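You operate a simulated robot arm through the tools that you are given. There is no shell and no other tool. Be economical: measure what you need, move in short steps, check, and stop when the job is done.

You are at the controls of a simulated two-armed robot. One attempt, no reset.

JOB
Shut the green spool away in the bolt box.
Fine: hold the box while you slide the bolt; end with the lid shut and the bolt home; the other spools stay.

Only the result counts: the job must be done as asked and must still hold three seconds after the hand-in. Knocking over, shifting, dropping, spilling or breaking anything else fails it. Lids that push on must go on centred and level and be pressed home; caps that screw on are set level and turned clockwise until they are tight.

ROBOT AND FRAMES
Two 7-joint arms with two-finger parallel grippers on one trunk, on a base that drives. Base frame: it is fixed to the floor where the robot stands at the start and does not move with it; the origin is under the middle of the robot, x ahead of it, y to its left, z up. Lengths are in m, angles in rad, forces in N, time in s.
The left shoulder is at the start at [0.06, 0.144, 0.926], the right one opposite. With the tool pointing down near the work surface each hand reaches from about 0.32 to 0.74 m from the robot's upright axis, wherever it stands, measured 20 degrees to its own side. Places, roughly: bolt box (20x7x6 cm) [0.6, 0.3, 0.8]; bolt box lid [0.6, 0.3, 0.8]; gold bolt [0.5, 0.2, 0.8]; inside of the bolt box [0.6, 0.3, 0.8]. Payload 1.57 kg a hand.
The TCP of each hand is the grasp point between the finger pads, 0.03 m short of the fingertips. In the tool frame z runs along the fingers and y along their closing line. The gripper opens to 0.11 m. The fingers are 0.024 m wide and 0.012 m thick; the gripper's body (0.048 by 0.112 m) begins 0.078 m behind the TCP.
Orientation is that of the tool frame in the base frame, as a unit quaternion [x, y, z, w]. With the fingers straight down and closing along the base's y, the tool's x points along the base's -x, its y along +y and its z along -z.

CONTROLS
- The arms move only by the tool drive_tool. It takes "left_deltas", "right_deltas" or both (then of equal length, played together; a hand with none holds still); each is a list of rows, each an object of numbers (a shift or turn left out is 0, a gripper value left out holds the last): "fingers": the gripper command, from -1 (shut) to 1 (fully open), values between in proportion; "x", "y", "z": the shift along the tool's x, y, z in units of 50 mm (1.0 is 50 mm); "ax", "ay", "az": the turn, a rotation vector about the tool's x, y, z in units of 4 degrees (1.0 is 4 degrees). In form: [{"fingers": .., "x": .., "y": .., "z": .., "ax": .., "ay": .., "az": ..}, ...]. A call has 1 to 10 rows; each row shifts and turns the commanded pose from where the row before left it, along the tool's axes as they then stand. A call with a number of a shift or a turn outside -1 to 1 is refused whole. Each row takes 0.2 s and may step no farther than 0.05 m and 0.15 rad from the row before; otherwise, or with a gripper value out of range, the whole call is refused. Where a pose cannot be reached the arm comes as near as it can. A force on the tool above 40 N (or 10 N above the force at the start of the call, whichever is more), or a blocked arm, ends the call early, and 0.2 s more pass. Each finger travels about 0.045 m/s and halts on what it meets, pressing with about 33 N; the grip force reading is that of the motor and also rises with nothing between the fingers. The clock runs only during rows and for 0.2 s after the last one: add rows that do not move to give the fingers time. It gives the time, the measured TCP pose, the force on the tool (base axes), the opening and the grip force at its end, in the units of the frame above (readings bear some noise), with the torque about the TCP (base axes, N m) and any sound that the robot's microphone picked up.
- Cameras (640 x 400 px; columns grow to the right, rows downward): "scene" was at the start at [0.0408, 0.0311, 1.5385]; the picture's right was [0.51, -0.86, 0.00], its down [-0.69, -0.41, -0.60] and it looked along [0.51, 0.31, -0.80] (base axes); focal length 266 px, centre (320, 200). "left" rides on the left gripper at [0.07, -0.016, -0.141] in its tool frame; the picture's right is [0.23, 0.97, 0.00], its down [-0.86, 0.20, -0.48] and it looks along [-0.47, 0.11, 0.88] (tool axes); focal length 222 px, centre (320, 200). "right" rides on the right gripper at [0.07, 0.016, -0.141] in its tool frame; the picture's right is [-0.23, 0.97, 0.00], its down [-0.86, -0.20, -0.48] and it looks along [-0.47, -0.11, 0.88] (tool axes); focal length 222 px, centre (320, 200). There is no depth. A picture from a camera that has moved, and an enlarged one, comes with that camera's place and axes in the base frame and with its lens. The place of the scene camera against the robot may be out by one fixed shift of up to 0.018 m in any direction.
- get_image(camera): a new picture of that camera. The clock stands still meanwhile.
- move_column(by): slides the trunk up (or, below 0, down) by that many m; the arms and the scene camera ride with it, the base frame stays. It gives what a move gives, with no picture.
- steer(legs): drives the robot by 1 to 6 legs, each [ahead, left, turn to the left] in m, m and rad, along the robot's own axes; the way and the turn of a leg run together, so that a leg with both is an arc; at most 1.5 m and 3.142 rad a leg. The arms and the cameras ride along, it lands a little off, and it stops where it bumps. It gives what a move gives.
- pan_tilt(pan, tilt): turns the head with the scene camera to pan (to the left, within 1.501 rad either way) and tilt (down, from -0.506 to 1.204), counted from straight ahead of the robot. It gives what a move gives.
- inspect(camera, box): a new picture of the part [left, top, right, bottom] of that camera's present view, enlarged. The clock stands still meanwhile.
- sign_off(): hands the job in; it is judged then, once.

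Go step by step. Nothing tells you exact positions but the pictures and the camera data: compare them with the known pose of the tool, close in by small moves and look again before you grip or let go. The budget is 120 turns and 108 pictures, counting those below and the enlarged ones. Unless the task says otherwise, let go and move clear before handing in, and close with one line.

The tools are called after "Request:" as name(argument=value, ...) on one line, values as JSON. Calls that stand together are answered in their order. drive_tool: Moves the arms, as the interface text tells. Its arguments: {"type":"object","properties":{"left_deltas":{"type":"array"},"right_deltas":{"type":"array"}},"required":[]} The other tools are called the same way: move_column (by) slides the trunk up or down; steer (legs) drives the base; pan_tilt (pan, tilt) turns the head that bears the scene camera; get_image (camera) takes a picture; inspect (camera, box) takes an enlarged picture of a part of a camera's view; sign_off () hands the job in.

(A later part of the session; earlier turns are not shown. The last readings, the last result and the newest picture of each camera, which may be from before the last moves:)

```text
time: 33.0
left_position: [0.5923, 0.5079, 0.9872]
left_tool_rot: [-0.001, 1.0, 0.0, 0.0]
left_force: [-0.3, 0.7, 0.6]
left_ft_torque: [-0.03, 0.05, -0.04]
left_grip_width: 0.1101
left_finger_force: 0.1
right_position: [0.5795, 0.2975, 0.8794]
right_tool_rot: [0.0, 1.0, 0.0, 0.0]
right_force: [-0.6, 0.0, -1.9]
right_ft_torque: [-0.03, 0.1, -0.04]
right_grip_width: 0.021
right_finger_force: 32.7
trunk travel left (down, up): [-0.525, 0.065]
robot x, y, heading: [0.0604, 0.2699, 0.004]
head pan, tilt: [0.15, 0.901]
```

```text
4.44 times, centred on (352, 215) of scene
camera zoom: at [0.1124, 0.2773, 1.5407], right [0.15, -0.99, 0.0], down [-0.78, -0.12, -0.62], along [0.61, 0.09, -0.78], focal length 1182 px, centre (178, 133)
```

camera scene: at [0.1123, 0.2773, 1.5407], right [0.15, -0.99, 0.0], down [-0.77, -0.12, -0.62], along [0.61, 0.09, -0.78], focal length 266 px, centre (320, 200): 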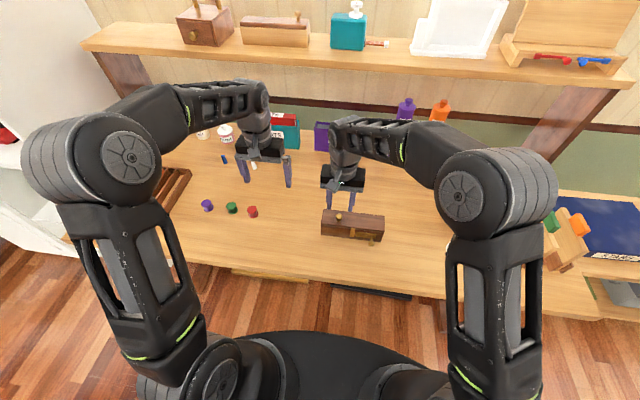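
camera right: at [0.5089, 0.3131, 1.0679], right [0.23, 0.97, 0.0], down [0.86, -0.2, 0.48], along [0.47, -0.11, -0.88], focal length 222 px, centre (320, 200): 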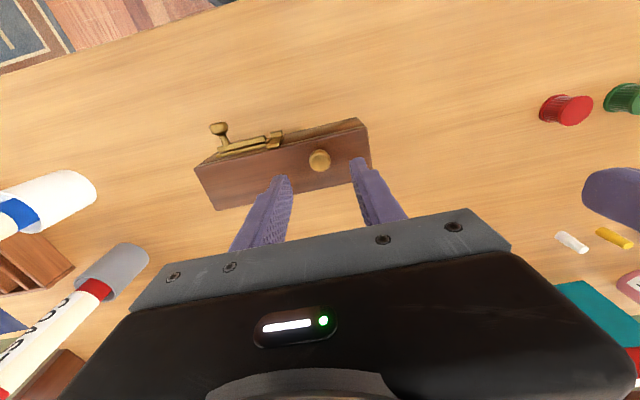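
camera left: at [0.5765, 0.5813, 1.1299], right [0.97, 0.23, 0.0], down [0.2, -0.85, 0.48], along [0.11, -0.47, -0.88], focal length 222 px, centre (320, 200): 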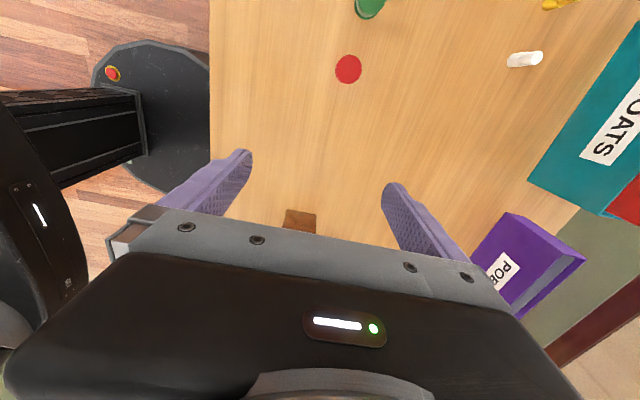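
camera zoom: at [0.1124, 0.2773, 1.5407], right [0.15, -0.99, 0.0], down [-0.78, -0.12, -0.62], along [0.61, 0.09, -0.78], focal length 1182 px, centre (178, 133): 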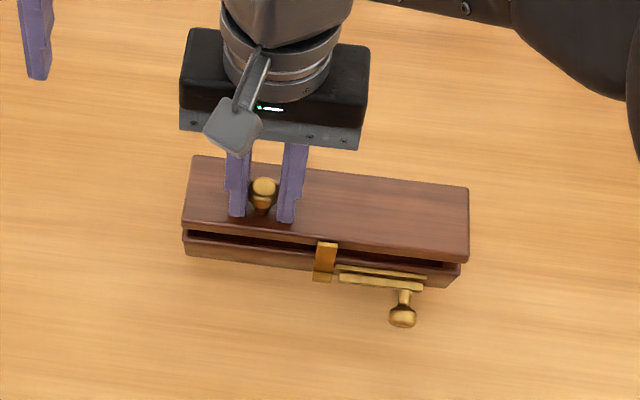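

The lid lifts straight off and hangs level. I'll carry it up and aside to the right, then look into the box.

Request:
drive_tool(right_deltas=[{"z": -0.7}, {"z": -0.8}, {"z": -0.8}, {"z": -0.8}, {"z": -0.7}, {}])

Request:
drive_tool(right_deltas=[{"y": -0.6, "x": 0.3}, {"y": -0.7, "x": 0.3}, {"y": -0.7, "x": 0.3}, {"y": -0.7, "x": 0.3}, {"y": -0.7, "x": 0.3}, {"y": -0.6}, {}])

Request:
get_image(camera="scene")

Request:
inspect(camera="scene", box=[296, 170, 408, 260])

```text
time: 34.4
left_position: [0.5932, 0.5072, 0.9874]
left_tool_rot: [0.001, 1.0, 0.0, 0.0]
left_force: [0.2, 0.0, -0.2]
left_ft_torque: [0.05, -0.02, 0.0]
left_grip_width: 0.1101
left_finger_force: 0.0
right_position: [0.5815, 0.2955, 1.0709]
right_tool_rot: [-0.001, 1.0, 0.001, 0.0]
right_force: [0.3, -0.2, -4.0]
right_ft_torque: [0.15, 0.13, 0.0]
right_grip_width: 0.0206
right_finger_force: 32.7
trunk travel left (down, up): [-0.525, 0.065]
robot x, y, heading: [0.0593, 0.275, 0.001]
head pan, tilt: [0.15, 0.901]
```

```text
time: 36.0
left_position: [0.5922, 0.5078, 0.9867]
left_tool_rot: [0.0, 1.0, 0.0, 0.0]
left_force: [0.3, 0.3, 0.5]
left_ft_torque: [-0.05, -0.01, -0.02]
left_grip_width: 0.1096
left_finger_force: 0.0
right_position: [0.5056, 0.0962, 1.069]
right_tool_rot: [0.0, 1.0, 0.0, -0.001]
right_force: [0.2, 1.0, -1.9]
right_ft_torque: [0.16, 0.08, 0.01]
right_grip_width: 0.0202
right_finger_force: 32.5
trunk travel left (down, up): [-0.525, 0.065]
robot x, y, heading: [0.0622, 0.2734, 0.001]
head pan, tilt: [0.15, 0.901]
```

```text
70 pictures are left
camera scene: at [0.1124, 0.2775, 1.5407], right [0.15, -0.99, 0.0], down [-0.78, -0.12, -0.62], along [0.61, 0.09, -0.78], focal length 266 px, centre (320, 200)
```

scene: 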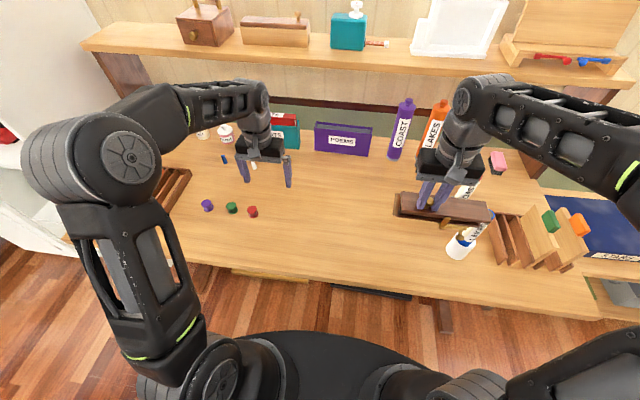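

```text
4.44 times, centred on (352, 215) of scene
camera zoom: at [0.1124, 0.2775, 1.5407], right [0.15, -0.99, 0.0], down [-0.78, -0.12, -0.62], along [0.61, 0.09, -0.78], focal length 1182 px, centre (178, 133)
```

zoom: 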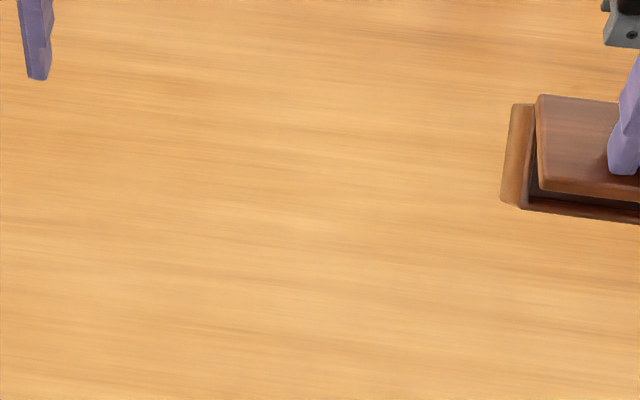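

The box isn't where it was, so it may have come along with the lid. Zooming in on the right hand.

Request:
inspect(camera="scene", box=[384, 150, 512, 270])

Request:
get_image(camera="right")

```text
3.33 times, centred on (448, 210) of scene
camera zoom: at [0.1124, 0.2775, 1.5407], right [0.15, -0.99, 0.0], down [-0.78, -0.12, -0.62], along [0.61, 0.09, -0.78], focal length 887 px, centre (-107, 167)
```

zoom: 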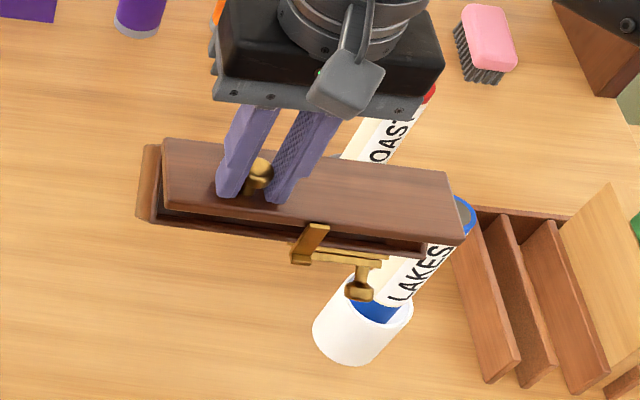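

```text
67 pictures are left
camera right: at [0.4363, 0.1126, 1.2097], right [0.23, 0.97, 0.0], down [0.86, -0.2, 0.48], along [0.47, -0.11, -0.88], focal length 222 px, centre (320, 200)
```

right: 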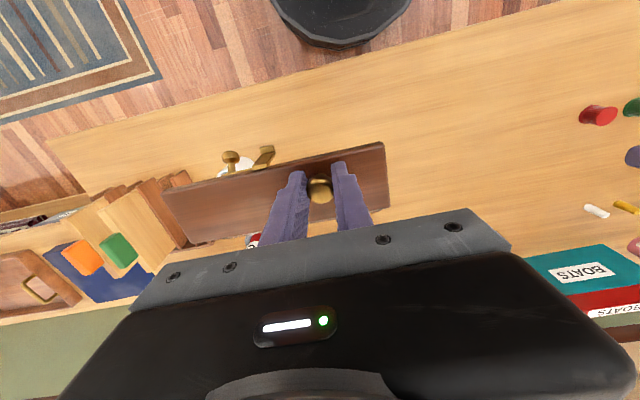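

The lid is hinged, and the whole box hangs from it. I'll carry it back the same way and set it down gently.

Request:
drive_tool(right_deltas=[{"y": 0.6}, {"y": 0.7, "x": -0.3}, {"y": 0.7, "x": -0.3}, {"y": 0.7, "x": -0.3}, {"y": 0.7, "x": -0.3}, {"y": 0.6, "x": -0.3}, {}])

Request:
drive_tool(right_deltas=[{"z": 0.6}, {"z": 0.6}, {"z": 0.6}, {"z": 0.6}, {"z": 0.5}, {}])

Request:
inspect(camera="scene", box=[296, 150, 424, 270])

Request:
get_image(camera="left")

```text
time: 37.5
left_position: [0.5919, 0.5074, 0.9865]
left_tool_rot: [0.0, 1.0, 0.0, 0.0]
left_force: [-0.1, 0.1, 0.7]
left_ft_torque: [0.04, 0.0, -0.02]
left_grip_width: 0.1103
left_finger_force: 0.1
right_position: [0.582, 0.294, 1.0711]
right_tool_rot: [0.0, 1.0, 0.0, 0.001]
right_force: [0.3, 0.1, -3.2]
right_ft_torque: [0.15, 0.1, -0.02]
right_grip_width: 0.0209
right_finger_force: 32.8
trunk travel left (down, up): [-0.525, 0.065]
robot x, y, heading: [0.0581, 0.2735, -0.001]
head pan, tilt: [0.15, 0.901]
```

```text
time: 39.0
left_position: [0.5921, 0.5084, 0.9881]
left_tool_rot: [0.0, 1.0, 0.0, 0.001]
left_force: [0.0, -0.4, 0.0]
left_ft_torque: [-0.03, 0.01, -0.03]
left_grip_width: 0.1104
left_finger_force: 0.0
right_position: [0.5798, 0.2968, 0.9245]
right_tool_rot: [0.0, 1.0, 0.001, 0.0]
right_force: [1.0, 0.4, -3.0]
right_ft_torque: [0.1, 0.08, 0.02]
right_grip_width: 0.0205
right_finger_force: 33.1
trunk travel left (down, up): [-0.525, 0.065]
robot x, y, heading: [0.0614, 0.2743, -0.002]
head pan, tilt: [0.15, 0.901]
```

```text
3.33 times, centred on (360, 210) of scene
camera zoom: at [0.1124, 0.2773, 1.5407], right [0.15, -0.99, 0.0], down [-0.78, -0.12, -0.62], along [0.61, 0.09, -0.78], focal length 887 px, centre (187, 167)
```

zoom: 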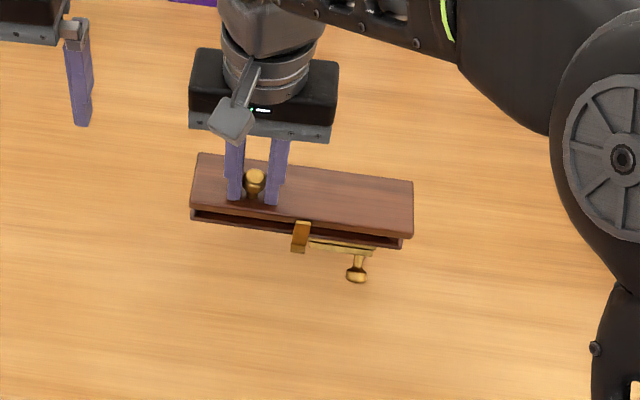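

```text
65 pictures are left
camera left: at [0.5237, 0.4926, 1.1294], right [-0.23, 0.97, 0.0], down [0.86, 0.2, 0.48], along [0.47, 0.11, -0.88], focal length 222 px, centre (320, 200)
```

left: 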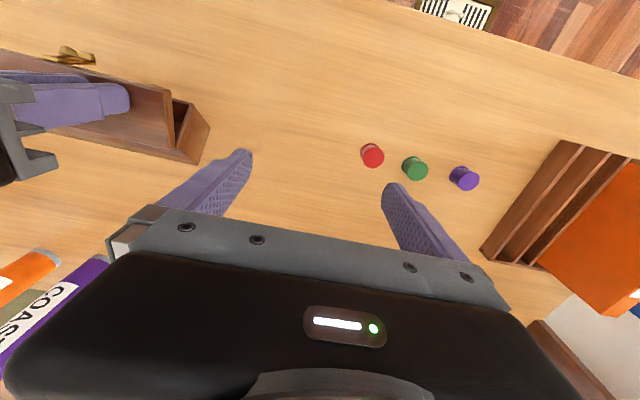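

Request:
inspect(camera="left", box=[30, 30, 270, 190])

```text
2.50 times, centred on (150, 110) of left
camera zoom: at [0.5237, 0.4926, 1.1294], right [-0.23, 0.97, 0.0], down [0.86, 0.2, 0.48], along [0.47, 0.11, -0.88], focal length 555 px, centre (745, 425)
```

zoom: 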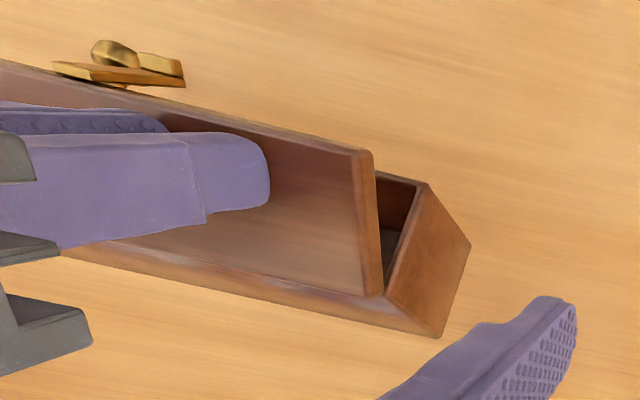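

Request:
drive_tool(right_deltas=[{"z": 0.2}, {"z": 0.2}, {"z": 0.2}, {"z": 0.2}, {"z": 0.2}, {"z": 0.15}, {}])

Request:
inspect(camera="left", box=[30, 30, 270, 190])

Request:
inspect(camera="scene", box=[296, 170, 408, 260])

```text
time: 40.2
left_position: [0.5934, 0.5078, 0.9871]
left_tool_rot: [0.0, 1.0, -0.001, 0.0]
left_force: [0.5, 0.3, -0.7]
left_ft_torque: [-0.04, 0.01, 0.01]
left_grip_width: 0.1099
left_finger_force: 0.1
right_position: [0.5894, 0.2969, 0.8816]
right_tool_rot: [0.0, 1.0, 0.004, 0.013]
right_force: [3.0, -2.3, 12.2]
right_ft_torque: [-0.49, -0.65, 0.07]
right_grip_width: 0.0209
right_finger_force: 33.2
trunk travel left (down, up): [-0.525, 0.065]
robot x, y, heading: [0.0596, 0.2726, 0.002]
head pan, tilt: [0.15, 0.901]
stopped in row 6 (right hand): the force on the tool passed its limit (the readings are from after the stop); the commanded pose is now the measured one
```

```text
2.50 times, centred on (150, 110) of left
camera zoom: at [0.5244, 0.4923, 1.129], right [-0.23, 0.97, 0.0], down [0.86, 0.2, 0.48], along [0.47, 0.11, -0.88], focal length 555 px, centre (745, 425)
```

zoom: 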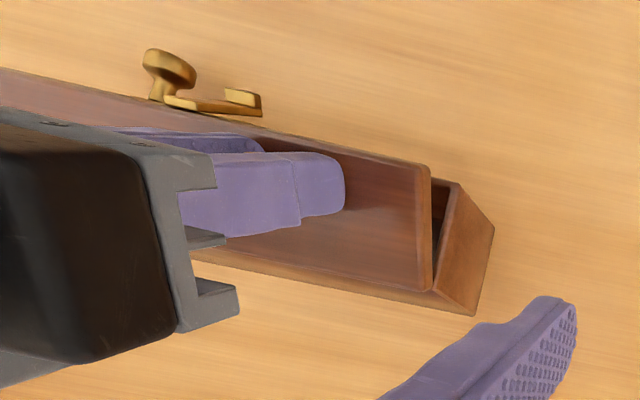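

```text
4.44 times, centred on (352, 215) of scene
camera zoom: at [0.1132, 0.2773, 1.5406], right [0.15, -0.99, 0.0], down [-0.78, -0.12, -0.62], along [0.61, 0.09, -0.78], focal length 1182 px, centre (178, 133)
```

zoom: 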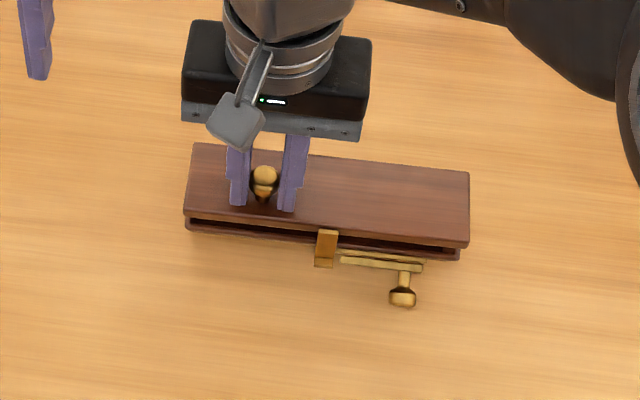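

The box rests on its front-bottom edge, tilted back. I'll lower while moving forward so it rolls flat.

Request:
drive_tool(right_deltas=[{"x": -0.2, "z": 0.04}, {"x": -0.2, "z": 0.08}, {}])

Request:
inspect(camera="left", box=[30, 30, 270, 190])

```text
time: 41.0
left_position: [0.5915, 0.508, 0.987]
left_tool_rot: [0.0, 1.0, 0.0, 0.0]
left_force: [0.9, 0.7, -0.3]
left_ft_torque: [-0.02, -0.05, 0.02]
left_grip_width: 0.1098
left_finger_force: 0.2
right_position: [0.6047, 0.2971, 0.8712]
right_tool_rot: [-0.001, 1.0, 0.003, 0.006]
right_force: [-0.5, -0.7, -2.6]
right_ft_torque: [0.12, 0.03, -0.01]
right_grip_width: 0.0207
right_finger_force: 33.1
trunk travel left (down, up): [-0.525, 0.065]
robot x, y, heading: [0.0616, 0.2747, 0.01]
head pan, tilt: [0.15, 0.901]
```

```text
2.50 times, centred on (150, 110) of left
camera zoom: at [0.5238, 0.4927, 1.129], right [-0.23, 0.97, 0.0], down [0.86, 0.2, 0.48], along [0.47, 0.11, -0.88], focal length 555 px, centre (745, 425)
```

zoom: 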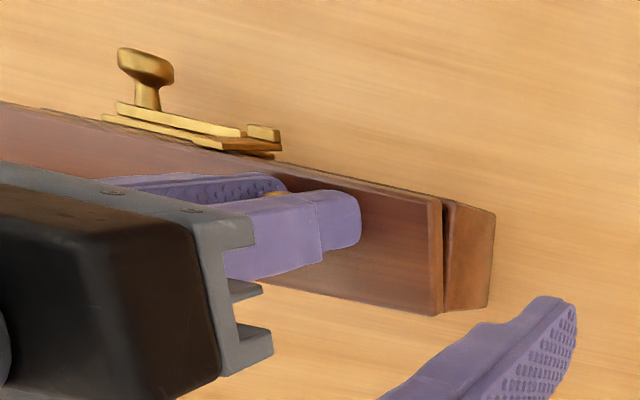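

Nearly flat now. I'll continue down.

Request:
drive_tool(right_deltas=[{"x": -0.04, "z": 0.1}, {"z": 0.1}, {"z": 0.06}, {}])

Request:
inspect(camera="left", box=[30, 30, 270, 190])

Request:
inspect(camera="scene", box=[296, 170, 408, 260])

```text
time: 42.0
left_position: [0.5915, 0.5087, 0.9881]
left_tool_rot: [0.0, 1.0, 0.001, 0.0]
left_force: [0.0, -0.2, 0.2]
left_ft_torque: [0.01, 0.04, 0.02]
left_grip_width: 0.1102
left_finger_force: 0.0
right_position: [0.6083, 0.2975, 0.862]
right_tool_rot: [-0.001, 1.0, 0.005, 0.01]
right_force: [0.9, 0.0, 8.6]
right_ft_torque: [-0.15, 0.08, 0.0]
right_grip_width: 0.0209
right_finger_force: 33.0
trunk travel left (down, up): [-0.525, 0.065]
robot x, y, heading: [0.0599, 0.2742, -0.0]
head pan, tilt: [0.15, 0.901]
```

```text
2.50 times, centred on (150, 110) of left
camera zoom: at [0.5233, 0.4924, 1.1297], right [-0.23, 0.97, 0.0], down [0.85, 0.2, 0.48], along [0.47, 0.11, -0.88], focal length 555 px, centre (745, 425)
```

zoom: 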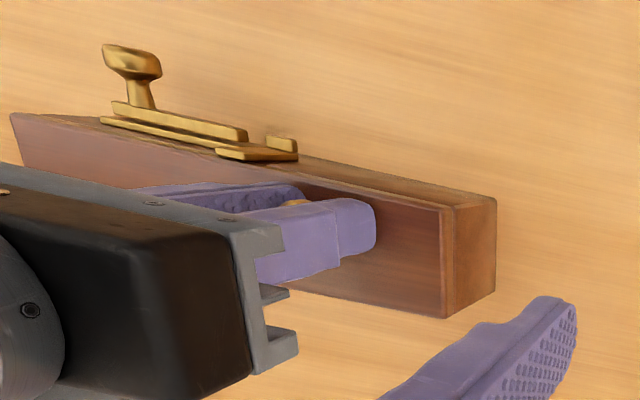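

```text
4.44 times, centred on (352, 215) of scene
camera zoom: at [0.1117, 0.2773, 1.5409], right [0.15, -0.99, 0.0], down [-0.77, -0.12, -0.62], along [0.61, 0.09, -0.78], focal length 1182 px, centre (178, 133)
```

zoom: 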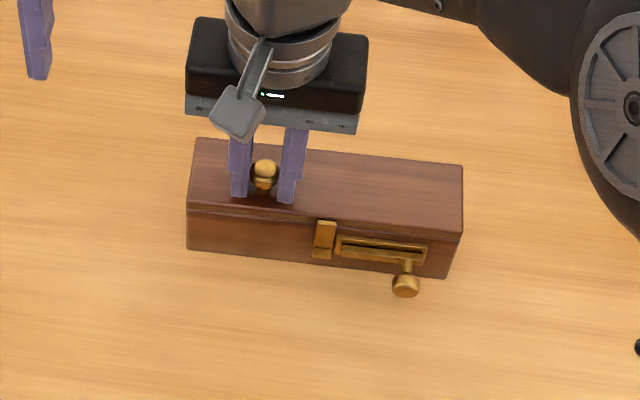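

The box is flat and closed again, now centred at x≈0.62. The lid is hinged at the back, so the box must be held while it opens. First I'll drag the box 8 cm toward +y, away from the cups, so the right hand can grip its near end at a slant.

Request:
drive_tool(right_deltas=[{"y": 0.2}, {"y": 0.2}, {"y": 0.2}, {"y": 0.2}, {"y": 0.2}, {"y": 0.2}, {"y": 0.2}, {"y": 0.2}, {}])

Request:
drive_tool(right_deltas=[{"fingers": 0}, {}, {}, {"z": -1}, {"z": -1}, {"z": -1, "y": -0.1}, {"y": -1}, {"y": -1}, {"y": -1}, {"y": -1}])

Request:
get_image(camera="scene")

Request:
get_image(camera="right")

Request:
get_image(camera="left")

```text
time: 44.0
left_position: [0.5915, 0.5079, 0.9864]
left_tool_rot: [0.0, 1.0, 0.0, 0.0]
left_force: [0.9, 0.0, 0.3]
left_ft_torque: [-0.01, 0.01, 0.01]
left_grip_width: 0.11
left_finger_force: 0.1
right_position: [0.6072, 0.3779, 0.8613]
right_tool_rot: [-0.001, 1.0, 0.004, 0.009]
right_force: [-1.3, -2.2, 4.4]
right_ft_torque: [-0.04, 0.19, 0.05]
right_grip_width: 0.0206
right_finger_force: 32.8
trunk travel left (down, up): [-0.525, 0.065]
robot x, y, heading: [0.0589, 0.2714, -0.001]
head pan, tilt: [0.15, 0.901]
```

```text
refused: row 6 steps farther than a row can; nothing moved
```

```text
58 pictures are left
camera scene: at [0.1119, 0.277, 1.5407], right [0.15, -0.99, 0.0], down [-0.77, -0.12, -0.62], along [0.61, 0.09, -0.78], focal length 266 px, centre (320, 200)
```

scene: 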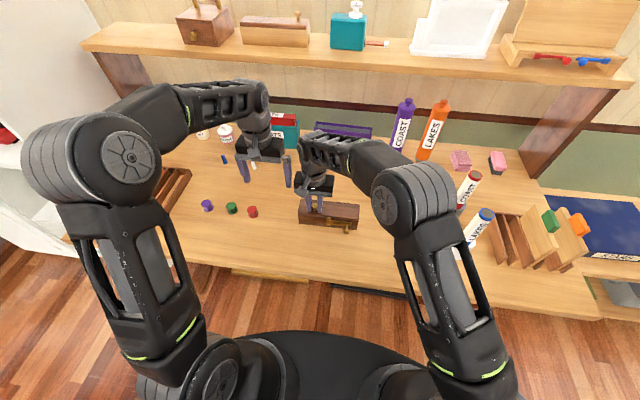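

```text
57 pictures are left
camera right: at [0.5351, 0.3925, 1.0013], right [0.23, 0.97, 0.01], down [0.85, -0.2, 0.49], along [0.48, -0.1, -0.87], focal length 222 px, centre (320, 200)
```

right: 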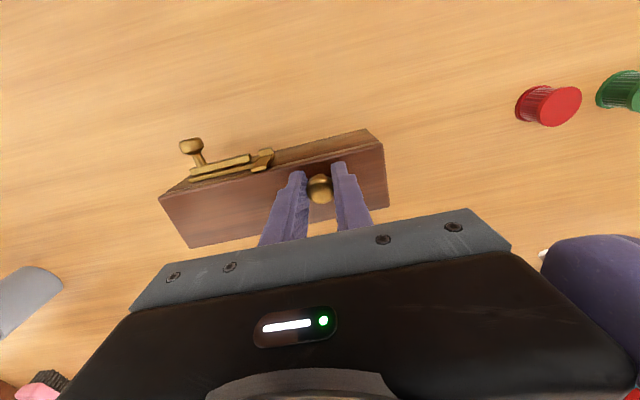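

```text
56 pictures are left
camera left: at [0.5234, 0.4923, 1.1296], right [-0.23, 0.97, 0.0], down [0.86, 0.2, 0.48], along [0.47, 0.11, -0.88], focal length 222 px, centre (320, 200)
```

left: 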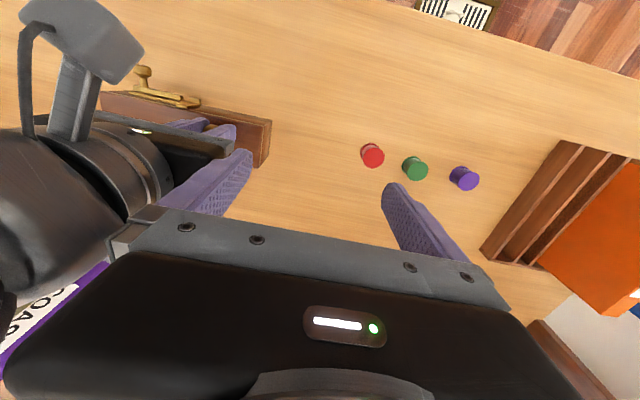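

Request:
drive_tool(right_deltas=[{"fingers": 0}, {}, {}, {"z": -1}, {"z": -1}, {"z": -1}, {"y": -1}, {"y": -1}, {"y": -1}, {"y": -1}])

Request:
drive_tool(right_deltas=[{"az": 1}, {"az": 1}, {"az": 1}, {"az": 1}, {"az": 1}, {"az": 1}, {"az": 1}, {"az": 1}, {"az": 1}, {"az": 1}])

Request:
drive_tool(right_deltas=[{"az": 1, "fingers": 1}, {"az": 1}, {"az": 1}, {"az": 1}, {"az": 1}, {"az": 1}, {"az": 1}, {"az": 1}, {"az": 1}, {"az": 1}])

Request:
drive_tool(right_deltas=[{"az": 1}, {"az": 1}, {"az": 0.5}, {"ay": 1}, {"ay": 1}, {"ay": 1}])

```text
time: 46.2
left_position: [0.5925, 0.5077, 0.9869]
left_tool_rot: [0.0, 1.0, 0.0, 0.0]
left_force: [-0.5, -0.8, 0.0]
left_ft_torque: [0.03, -0.03, -0.01]
left_grip_width: 0.1101
left_finger_force: 0.0
right_position: [0.6055, 0.1759, 1.009]
right_tool_rot: [0.0, 1.0, 0.004, 0.008]
right_force: [0.6, 0.0, -0.6]
right_ft_torque: [-0.02, -0.03, 0.02]
right_grip_width: 0.0549
right_finger_force: 0.0
trunk travel left (down, up): [-0.525, 0.065]
robot x, y, heading: [0.056, 0.2757, -0.002]
head pan, tilt: [0.15, 0.901]
```

```text
time: 48.4
left_position: [0.5927, 0.5079, 0.988]
left_tool_rot: [0.0, 1.0, 0.001, 0.001]
left_force: [0.3, -0.4, -1.4]
left_ft_torque: [0.03, 0.02, 0.02]
left_grip_width: 0.1099
left_finger_force: 0.1
right_position: [0.6051, 0.1774, 1.0097]
right_tool_rot: [0.343, 0.939, 0.006, 0.006]
right_force: [0.4, -0.8, -0.1]
right_ft_torque: [0.0, 0.0, -0.01]
right_grip_width: 0.055
right_finger_force: 0.1
trunk travel left (down, up): [-0.525, 0.065]
robot x, y, heading: [0.0613, 0.2742, 0.003]
head pan, tilt: [0.15, 0.901]
```

```text
time: 50.6
left_position: [0.5913, 0.5077, 0.9863]
left_tool_rot: [0.0, 1.0, 0.0, 0.0]
left_force: [-0.7, 0.6, 0.7]
left_ft_torque: [0.01, 0.03, 0.02]
left_grip_width: 0.1099
left_finger_force: 0.0
right_position: [0.607, 0.177, 1.0093]
right_tool_rot: [0.643, 0.766, 0.008, 0.005]
right_force: [-0.1, -0.2, 0.4]
right_ft_torque: [0.0, 0.04, -0.04]
right_grip_width: 0.1099
right_finger_force: 0.0
trunk travel left (down, up): [-0.525, 0.065]
robot x, y, heading: [0.0604, 0.2714, 0.003]
head pan, tilt: [0.15, 0.901]
```

```text
time: 52.0
left_position: [0.592, 0.5091, 0.9875]
left_tool_rot: [0.0, 1.0, 0.0, 0.001]
left_force: [-0.4, -0.3, -0.1]
left_ft_torque: [-0.01, -0.03, 0.0]
left_grip_width: 0.11
left_finger_force: 0.1
right_position: [0.6051, 0.1764, 1.0085]
right_tool_rot: [0.702, 0.704, 0.083, -0.07]
right_force: [0.3, 0.7, -0.6]
right_ft_torque: [0.0, -0.01, -0.02]
right_grip_width: 0.1098
right_finger_force: 0.0
trunk travel left (down, up): [-0.525, 0.065]
robot x, y, heading: [0.0627, 0.2722, 0.002]
head pan, tilt: [0.15, 0.901]
```

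Request:
drive_tool(right_deltas=[{"ay": 1}, {"ay": 1}, {"ay": 1}, {"ay": 1}, {"ay": 1}, {"ay": 1}, {"ay": 1}, {"ay": 1}, {"ay": 1}, {"ay": 1}])

Request:
get_image(camera="scene")

Request:
get_image(camera="right")

```text
time: 54.2
left_position: [0.5922, 0.5082, 0.9872]
left_tool_rot: [0.0, 1.0, 0.001, 0.0]
left_force: [-0.2, -0.4, 0.7]
left_ft_torque: [-0.02, 0.0, 0.0]
left_grip_width: 0.11
left_finger_force: 0.0
right_position: [0.6058, 0.1762, 1.0088]
right_tool_rot: [0.631, 0.637, 0.319, -0.308]
right_force: [0.7, -0.6, 0.6]
right_ft_torque: [0.02, 0.03, 0.0]
right_grip_width: 0.1099
right_finger_force: 0.0
trunk travel left (down, up): [-0.525, 0.065]
robot x, y, heading: [0.0586, 0.2761, 0.002]
head pan, tilt: [0.15, 0.901]
```

```text
55 pictures are left
camera scene: at [0.1125, 0.2769, 1.5407], right [0.15, -0.99, 0.0], down [-0.78, -0.12, -0.62], along [0.61, 0.09, -0.78], focal length 266 px, centre (320, 200)
```

scene: 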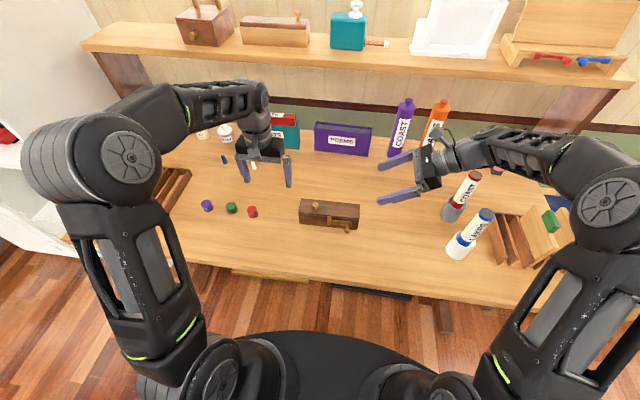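

```text
54 pictures are left
camera right: at [0.6191, 0.107, 1.1508], right [0.98, -0.14, -0.16], down [-0.19, -0.9, -0.39], along [-0.09, 0.41, -0.91], focal length 222 px, centre (320, 200)
```

right: 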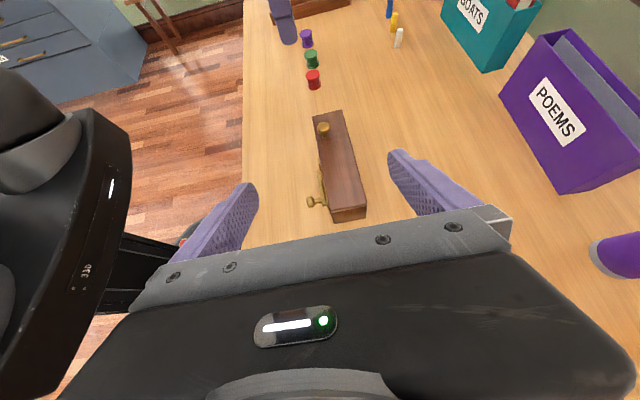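

Request:
drive_tool(right_deltas=[{"x": -0.795, "z": 0.608}, {"x": -0.795, "z": 0.608}, {}])

Request:
inspect(camera="scene", box=[280, 110, 600, 310])

Request:
inspect(camera="right", box=[200, 80, 440, 240])

```text
time: 55.0
left_position: [0.593, 0.5079, 0.9873]
left_tool_rot: [0.0, 1.0, 0.0, 0.0]
left_force: [-0.4, 0.6, 0.3]
left_ft_torque: [0.0, -0.03, 0.01]
left_grip_width: 0.1097
left_finger_force: 0.0
right_position: [0.6061, 0.1747, 0.9132]
right_tool_rot: [0.631, 0.637, 0.319, -0.307]
right_force: [0.7, 0.6, 0.3]
right_ft_torque: [0.0, -0.02, 0.01]
right_grip_width: 0.11
right_finger_force: 0.0
trunk travel left (down, up): [-0.525, 0.065]
robot x, y, heading: [0.06, 0.2741, -0.003]
head pan, tilt: [0.15, 0.901]
```

```text
2.00 times, centred on (440, 210) of scene
camera zoom: at [0.1121, 0.2773, 1.5407], right [0.15, -0.99, 0.0], down [-0.77, -0.12, -0.62], along [0.61, 0.09, -0.78], focal length 532 px, centre (80, 180)
```

zoom: 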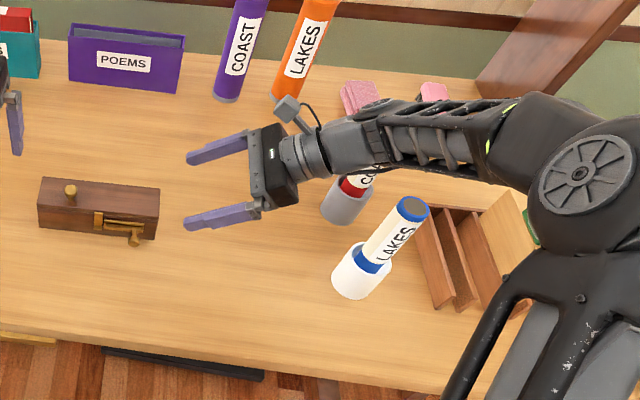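

```text
2.50 times, centred on (320, 160) of right
camera zoom: at [0.6192, 0.1057, 1.0541], right [0.98, -0.14, -0.16], down [-0.19, -0.9, -0.39], along [-0.09, 0.41, -0.91], focal length 555 px, centre (320, 300)
```

zoom: 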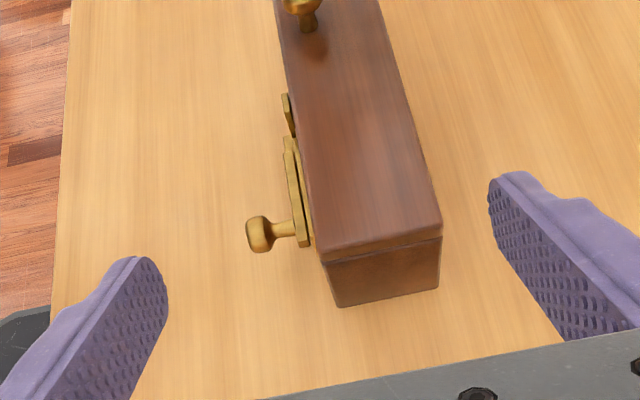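

The right forearm would come close to the leaning marker there. I'll swap roles: the left hand will hold the +y end with a mirrored slanted grip, and the right hand will open the lid. I'm turning both hands together.

Request:
drive_tool(right_deltas=[{"x": 0.795, "z": -0.608}, {"x": 0.795, "z": -0.608}, {"ay": -1}, {"ay": -1}, {"ay": -1}, {"ay": -1}, {"ay": -1}, {"ay": -1}, {"ay": -1}, {"ay": -1}], left_deltas=[{"az": -1}, {"az": -1}, {"az": -1}, {"az": -1}, {"az": -1}, {"az": -1}, {"az": -1}, {"az": -1}, {"az": -1}, {"az": -1}])

Request:
drive_tool(right_deltas=[{"ay": -1}, {"ay": -1}, {"ay": -1}, {"ay": -1}, {"ay": -1}, {"az": -1}, {"az": -1}, {"az": -1}, {"az": -1}, {"az": -1}], left_deltas=[{"az": -1}, {"az": -1}, {"az": -1}, {"az": -1}, {"az": -1}, {"az": -1}, {"az": -1}, {"az": -1}, {"az": -1}, {"az": -1}])

Request:
drive_tool(right_deltas=[{"az": -1}, {"az": -1}, {"az": -1}, {"az": -1}, {"az": -1}, {"az": -1}, {"az": -1}, {"az": -1}, {"az": -1}, {"az": -1}], left_deltas=[{"az": -1}, {"az": -1}, {"az": -0.5}, {"ay": 1}, {"ay": 1}, {"ay": 1}, {"ay": 1}, {"ay": 1}, {"ay": 1}, {"ay": 1}])

Request:
drive_tool(right_deltas=[{"az": -1}, {"az": -1}, {"az": -1}, {"az": -1}, {"az": -1}, {"az": -1}, {"az": -1}, {"az": -0.5}], left_deltas=[{"ay": 1}, {"ay": 1}, {"ay": 1}, {"ay": 1}, {"ay": 1}, {"ay": 1}, {}, {}])

Request:
get_image(camera="scene")

```text
time: 57.2
left_position: [0.5925, 0.5077, 0.9868]
left_tool_rot: [-0.343, 0.939, 0.0, -0.001]
left_force: [-0.2, -0.6, -0.4]
left_ft_torque: [0.01, 0.02, -0.03]
left_grip_width: 0.11
left_finger_force: 0.0
right_position: [0.6054, 0.1761, 1.0096]
right_tool_rot: [0.695, 0.697, 0.132, -0.119]
right_force: [0.1, -0.1, 0.2]
right_ft_torque: [0.01, 0.0, -0.02]
right_grip_width: 0.11
right_finger_force: 0.0
trunk travel left (down, up): [-0.525, 0.065]
robot x, y, heading: [0.0613, 0.2706, -0.0]
head pan, tilt: [0.15, 0.901]
```

```text
time: 59.4
left_position: [0.5935, 0.5089, 0.9865]
left_tool_rot: [-0.643, 0.766, 0.001, 0.0]
left_force: [-0.1, 0.0, 0.2]
left_ft_torque: [0.02, -0.02, 0.0]
left_grip_width: 0.1101
left_finger_force: 0.1
right_position: [0.6057, 0.176, 1.0102]
right_tool_rot: [0.573, 0.819, 0.008, 0.005]
right_force: [0.0, 0.1, 0.4]
right_ft_torque: [0.01, 0.0, 0.02]
right_grip_width: 0.1097
right_finger_force: 0.1
trunk travel left (down, up): [-0.525, 0.065]
robot x, y, heading: [0.0611, 0.2733, 0.003]
head pan, tilt: [0.15, 0.901]
```

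```text
time: 61.6
left_position: [0.5925, 0.5081, 0.9873]
left_tool_rot: [-0.685, 0.687, -0.172, -0.172]
left_force: [-0.3, -0.3, 0.1]
left_ft_torque: [0.0, -0.02, 0.03]
left_grip_width: 0.1101
left_finger_force: 0.1
right_position: [0.6062, 0.1756, 1.0102]
right_tool_rot: [0.258, 0.966, 0.006, 0.008]
right_force: [-0.1, -0.4, 0.1]
right_ft_torque: [0.0, -0.03, -0.02]
right_grip_width: 0.1099
right_finger_force: 0.1
trunk travel left (down, up): [-0.525, 0.065]
robot x, y, heading: [0.0583, 0.2734, 0.0]
head pan, tilt: [0.15, 0.901]
```

```text
time: 63.4
left_position: [0.5919, 0.5079, 0.9875]
left_tool_rot: [0.636, -0.635, 0.31, 0.309]
left_force: [-0.8, 0.0, -0.2]
left_ft_torque: [0.02, 0.01, 0.02]
left_grip_width: 0.1104
left_finger_force: 0.1
right_position: [0.6053, 0.1749, 1.0098]
right_tool_rot: [-0.001, 1.0, 0.003, 0.01]
right_force: [-0.7, -0.5, 0.6]
right_ft_torque: [0.02, -0.01, 0.01]
right_grip_width: 0.1096
right_finger_force: 0.2
trunk travel left (down, up): [-0.525, 0.065]
robot x, y, heading: [0.0626, 0.2697, -0.002]
head pan, tilt: [0.15, 0.901]
```

```text
51 pictures are left
camera scene: at [0.1124, 0.2774, 1.5407], right [0.15, -0.99, 0.0], down [-0.78, -0.12, -0.62], along [0.61, 0.09, -0.78], focal length 266 px, centre (320, 200)
```

scene: 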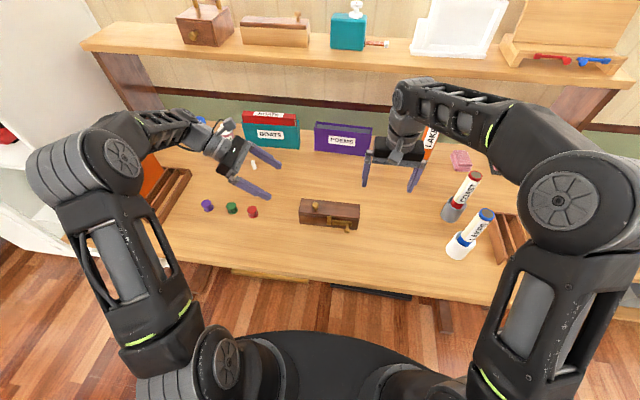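

Request:
drive_tool(left_deltas=[{"y": -0.57}, {"x": -0.6, "z": 0.47}, {"x": -0.6, "z": 0.47}, {"x": -0.6, "z": 0.47}, {"x": -0.36, "z": 0.28}, {}])

Request:
get_image(camera="left")

Request:
inspect(camera="scene", box=[160, 130, 380, 270])

```text
time: 64.8
left_position: [0.621, 0.5067, 0.8506]
left_tool_rot: [0.636, -0.636, 0.31, 0.31]
left_force: [0.1, 0.9, -0.2]
left_ft_torque: [0.01, 0.02, -0.03]
left_grip_width: 0.1099
left_finger_force: 0.1
right_position: [0.6051, 0.1761, 1.0104]
right_tool_rot: [-0.001, 1.0, 0.004, 0.009]
right_force: [-0.3, 0.5, -0.4]
right_ft_torque: [-0.02, 0.0, 0.01]
right_grip_width: 0.1099
right_finger_force: 0.1
trunk travel left (down, up): [-0.525, 0.065]
robot x, y, heading: [0.0627, 0.2696, -0.002]
head pan, tilt: [0.15, 0.901]
```

```text
50 pictures are left
camera left: at [0.6389, 0.5757, 0.9929], right [-0.97, -0.14, 0.18], down [-0.2, 0.9, -0.38], along [-0.11, -0.4, -0.91], focal length 222 px, centre (320, 200)
```

left: 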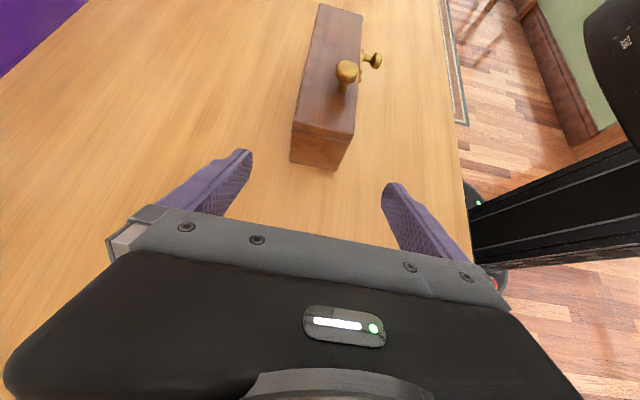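

```text
2.86 times, centred on (270, 200) of scene
camera zoom: at [0.1123, 0.2772, 1.5407], right [0.15, -0.99, 0.0], down [-0.77, -0.12, -0.62], along [0.61, 0.09, -0.78], focal length 760 px, centre (463, 200)
```

zoom: 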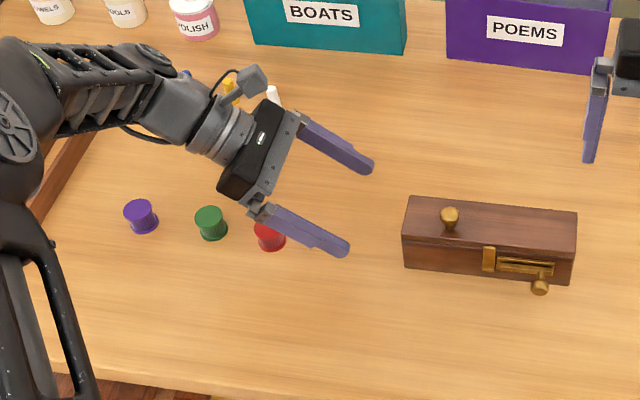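

Request:
drive_tool(left_deltas=[{"x": 0.41, "z": 0.52, "y": -0.06}, {"x": -0.787, "z": 0.615}, {"x": -0.126, "z": 0.1}, {}])

Request:
inspect(camera="left", box=[200, 60, 440, 220])

```text
time: 65.8
left_position: [0.6235, 0.4771, 0.7919]
left_tool_rot: [-0.635, 0.636, -0.31, -0.31]
left_force: [-0.1, 1.1, 0.5]
left_ft_torque: [0.0, -0.04, -0.01]
left_grip_width: 0.1101
left_finger_force: 0.1
right_position: [0.6071, 0.1763, 1.0109]
right_tool_rot: [0.0, 1.0, 0.004, 0.009]
right_force: [0.5, -0.5, 0.0]
right_ft_torque: [0.02, 0.03, 0.0]
right_grip_width: 0.1102
right_finger_force: 0.0
trunk travel left (down, up): [-0.525, 0.065]
robot x, y, heading: [0.0602, 0.2708, 0.001]
head pan, tilt: [0.15, 0.901]
```

```text
2.50 times, centred on (320, 140) of left
camera zoom: at [0.6405, 0.5451, 0.9337], right [-0.97, -0.14, 0.18], down [-0.2, 0.9, -0.38], along [-0.11, -0.41, -0.91], focal length 555 px, centre (320, 350)
```

zoom: 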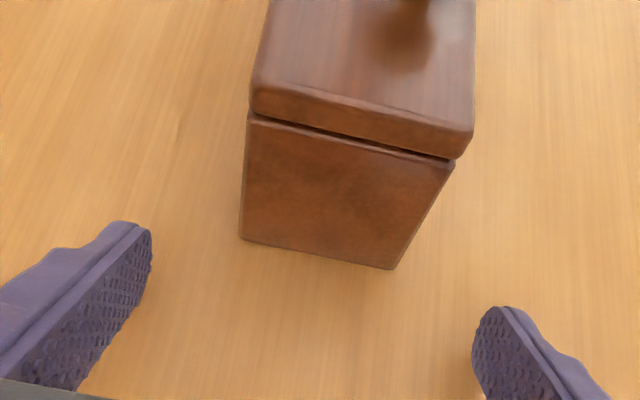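

Request:
drive_tool(left_deltas=[{"x": 0.35, "z": 0.45, "y": -0.04}, {"x": 0.35, "z": 0.45}, {}])

Request:
inspect(camera="left", box=[200, 90, 440, 240])

```text
time: 66.6
left_position: [0.626, 0.4189, 0.7901]
left_tool_rot: [0.636, -0.636, 0.31, 0.309]
left_force: [0.2, 0.1, -0.7]
left_ft_torque: [0.01, 0.01, 0.01]
left_grip_width: 0.1101
left_finger_force: 0.1
right_position: [0.605, 0.1772, 1.0096]
right_tool_rot: [0.001, 1.0, 0.004, 0.01]
right_force: [0.8, -0.2, 0.3]
right_ft_torque: [0.02, -0.01, -0.01]
right_grip_width: 0.1098
right_finger_force: 0.1
trunk travel left (down, up): [-0.525, 0.065]
robot x, y, heading: [0.0611, 0.2713, 0.002]
head pan, tilt: [0.15, 0.901]
```

```text
2.67 times, centred on (320, 165) of left
camera zoom: at [0.6433, 0.4877, 0.9328], right [-0.97, -0.14, 0.18], down [-0.2, 0.9, -0.38], along [-0.11, -0.41, -0.91], focal length 592 px, centre (320, 293)
```

zoom: 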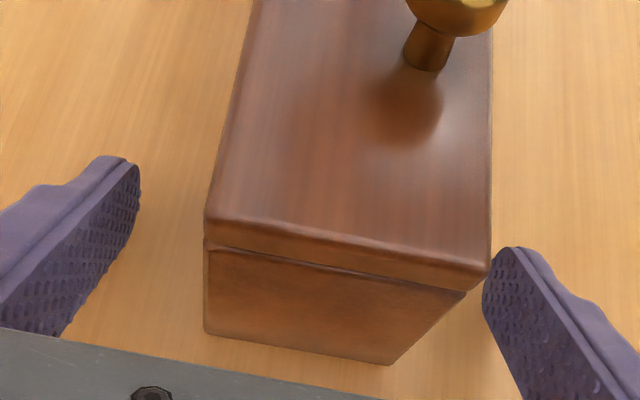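

Request:
drive_tool(left_deltas=[{"fingers": -1}, {}, {}, {}, {}])

Request:
inspect(camera="left", box=[200, 90, 440, 240])

Request:
inspect(camera="scene", box=[220, 150, 380, 250])

```text
time: 67.8
left_position: [0.6252, 0.4179, 0.7906]
left_tool_rot: [0.636, -0.635, 0.311, 0.31]
left_force: [-0.1, 0.3, 0.5]
left_ft_torque: [-0.08, -0.08, 0.18]
left_grip_width: 0.0601
left_finger_force: 32.6
right_position: [0.6061, 0.176, 1.0115]
right_tool_rot: [0.0, 1.0, 0.004, 0.01]
right_force: [0.6, 0.1, -1.1]
right_ft_torque: [0.03, -0.03, 0.01]
right_grip_width: 0.11
right_finger_force: 0.0
trunk travel left (down, up): [-0.525, 0.065]
robot x, y, heading: [0.0634, 0.2728, -0.005]
head pan, tilt: [0.15, 0.901]
```

```text
2.67 times, centred on (320, 165) of left
camera zoom: at [0.6434, 0.4878, 0.933], right [-0.97, -0.14, 0.18], down [-0.2, 0.9, -0.38], along [-0.11, -0.41, -0.91], focal length 592 px, centre (320, 293)
```

zoom: 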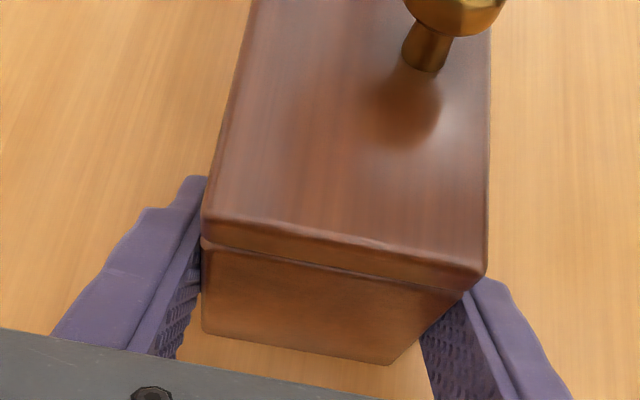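

```text
4.00 times, centred on (300, 200) of scene
camera zoom: at [0.1124, 0.2773, 1.5407], right [0.15, -0.99, 0.0], down [-0.78, -0.12, -0.62], along [0.61, 0.09, -0.78], focal length 1064 px, centre (400, 200)
```

zoom: 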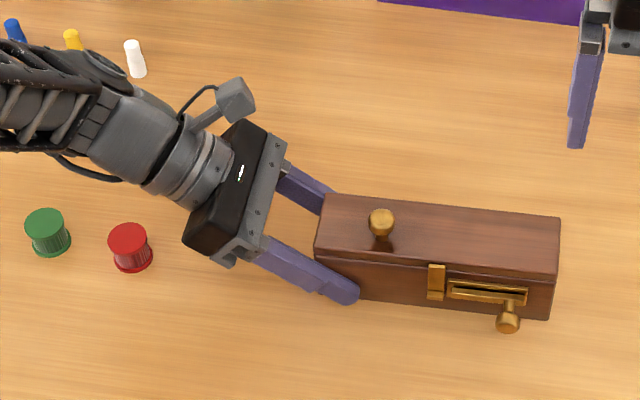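

The left hand has the box, below the lid. Now the right hand goes over the lid knob.

Request:
drive_tool(right_deltas=[{"y": 1, "fingers": -0.1}, {"y": 1}, {"y": 1}, {"y": 1}, {"z": 0.8}, {"z": 0.8}, {}])

Request:
inspect(camera="right", box=[200, 80, 440, 240])

```text
time: 69.4
left_position: [0.6248, 0.4183, 0.7897]
left_tool_rot: [-0.635, 0.636, -0.309, -0.31]
left_force: [-1.4, 0.2, 1.2]
left_ft_torque: [-0.02, -0.12, 0.09]
left_grip_width: 0.0597
left_finger_force: 33.3
right_position: [0.6076, 0.3787, 0.934]
right_tool_rot: [0.0, 1.0, 0.004, 0.01]
right_force: [0.0, -0.9, -0.1]
right_ft_torque: [0.02, 0.01, 0.03]
right_grip_width: 0.0495
right_finger_force: 0.0
trunk travel left (down, up): [-0.525, 0.065]
robot x, y, heading: [0.0612, 0.2709, 0.002]
head pan, tilt: [0.15, 0.901]
```

```text
2.50 times, centred on (320, 160) of right
camera zoom: at [0.5354, 0.3941, 1.0729], right [0.23, 0.97, 0.01], down [0.85, -0.2, 0.49], along [0.48, -0.1, -0.87], focal length 555 px, centre (320, 300)
```

zoom: 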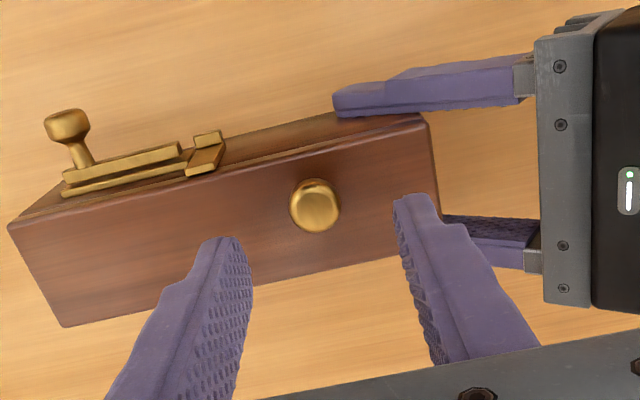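

Request:
drive_tool(right_deltas=[{"x": -0.1, "y": -0.04, "z": 0.7}, {"z": 0.6}, {"fingers": -1}, {}, {}, {}, {}])

Request:
inspect(camera="right", box=[200, 80, 440, 240])

```text
time: 71.0
left_position: [0.6259, 0.4186, 0.7904]
left_tool_rot: [0.636, -0.635, 0.311, 0.311]
left_force: [-2.1, -0.8, 3.9]
left_ft_torque: [0.22, -0.18, -0.01]
left_grip_width: 0.0599
left_finger_force: 33.0
right_position: [0.6126, 0.3756, 0.8674]
right_tool_rot: [0.0, 1.0, 0.004, 0.009]
right_force: [1.1, 2.2, -1.2]
right_ft_torque: [0.05, -0.01, -0.04]
right_grip_width: 0.0206
right_finger_force: 32.5
trunk travel left (down, up): [-0.525, 0.065]
robot x, y, heading: [0.0622, 0.273, -0.001]
head pan, tilt: [0.15, 0.901]
```

```text
2.50 times, centred on (320, 160) of right
camera zoom: at [0.5403, 0.3913, 1.0069], right [0.23, 0.97, 0.01], down [0.85, -0.2, 0.49], along [0.48, -0.1, -0.87], focal length 555 px, centre (320, 300)
```

zoom: 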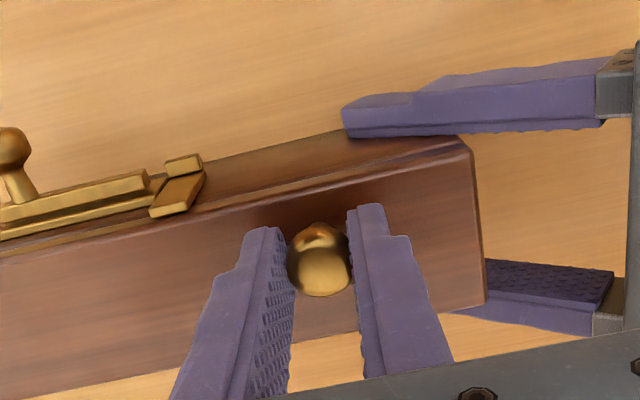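

Gripped. I'll open the lid along its arc, first about 20°.

Request:
drive_tool(right_deltas=[{"x": -0.06, "z": -0.07}, {"x": -0.07, "z": -0.07}, {"x": -0.08, "z": -0.06}, {"x": -0.08, "z": -0.05}, {}])

Request:
inspect(camera="left", box=[160, 0, 480, 240])

```text
time: 72.2
left_position: [0.6273, 0.4195, 0.7908]
left_tool_rot: [0.636, -0.634, 0.311, 0.309]
left_force: [22.5, -3.3, 4.5]
left_ft_torque: [-0.33, 0.38, 1.21]
left_grip_width: 0.06
left_finger_force: 33.5
right_position: [0.6266, 0.3766, 0.8802]
right_tool_rot: [-0.001, 1.0, 0.005, 0.008]
right_force: [-20.9, 3.6, -2.0]
right_ft_torque: [0.11, 1.23, 0.0]
right_grip_width: 0.0209
right_finger_force: 32.2
trunk travel left (down, up): [-0.525, 0.065]
robot x, y, heading: [0.0566, 0.2726, -0.002]
head pan, tilt: [0.15, 0.901]
```

```text
1.67 times, centred on (320, 120) of left
camera zoom: at [0.6442, 0.4882, 0.9332], right [-0.97, -0.14, 0.18], down [-0.2, 0.9, -0.38], along [-0.11, -0.41, -0.91], focal length 370 px, centre (320, 333)
```

zoom: 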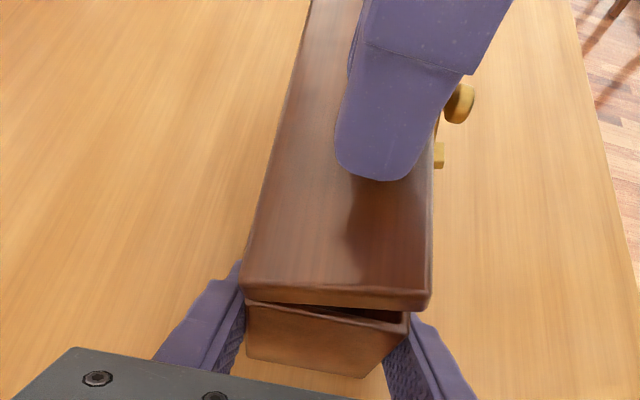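

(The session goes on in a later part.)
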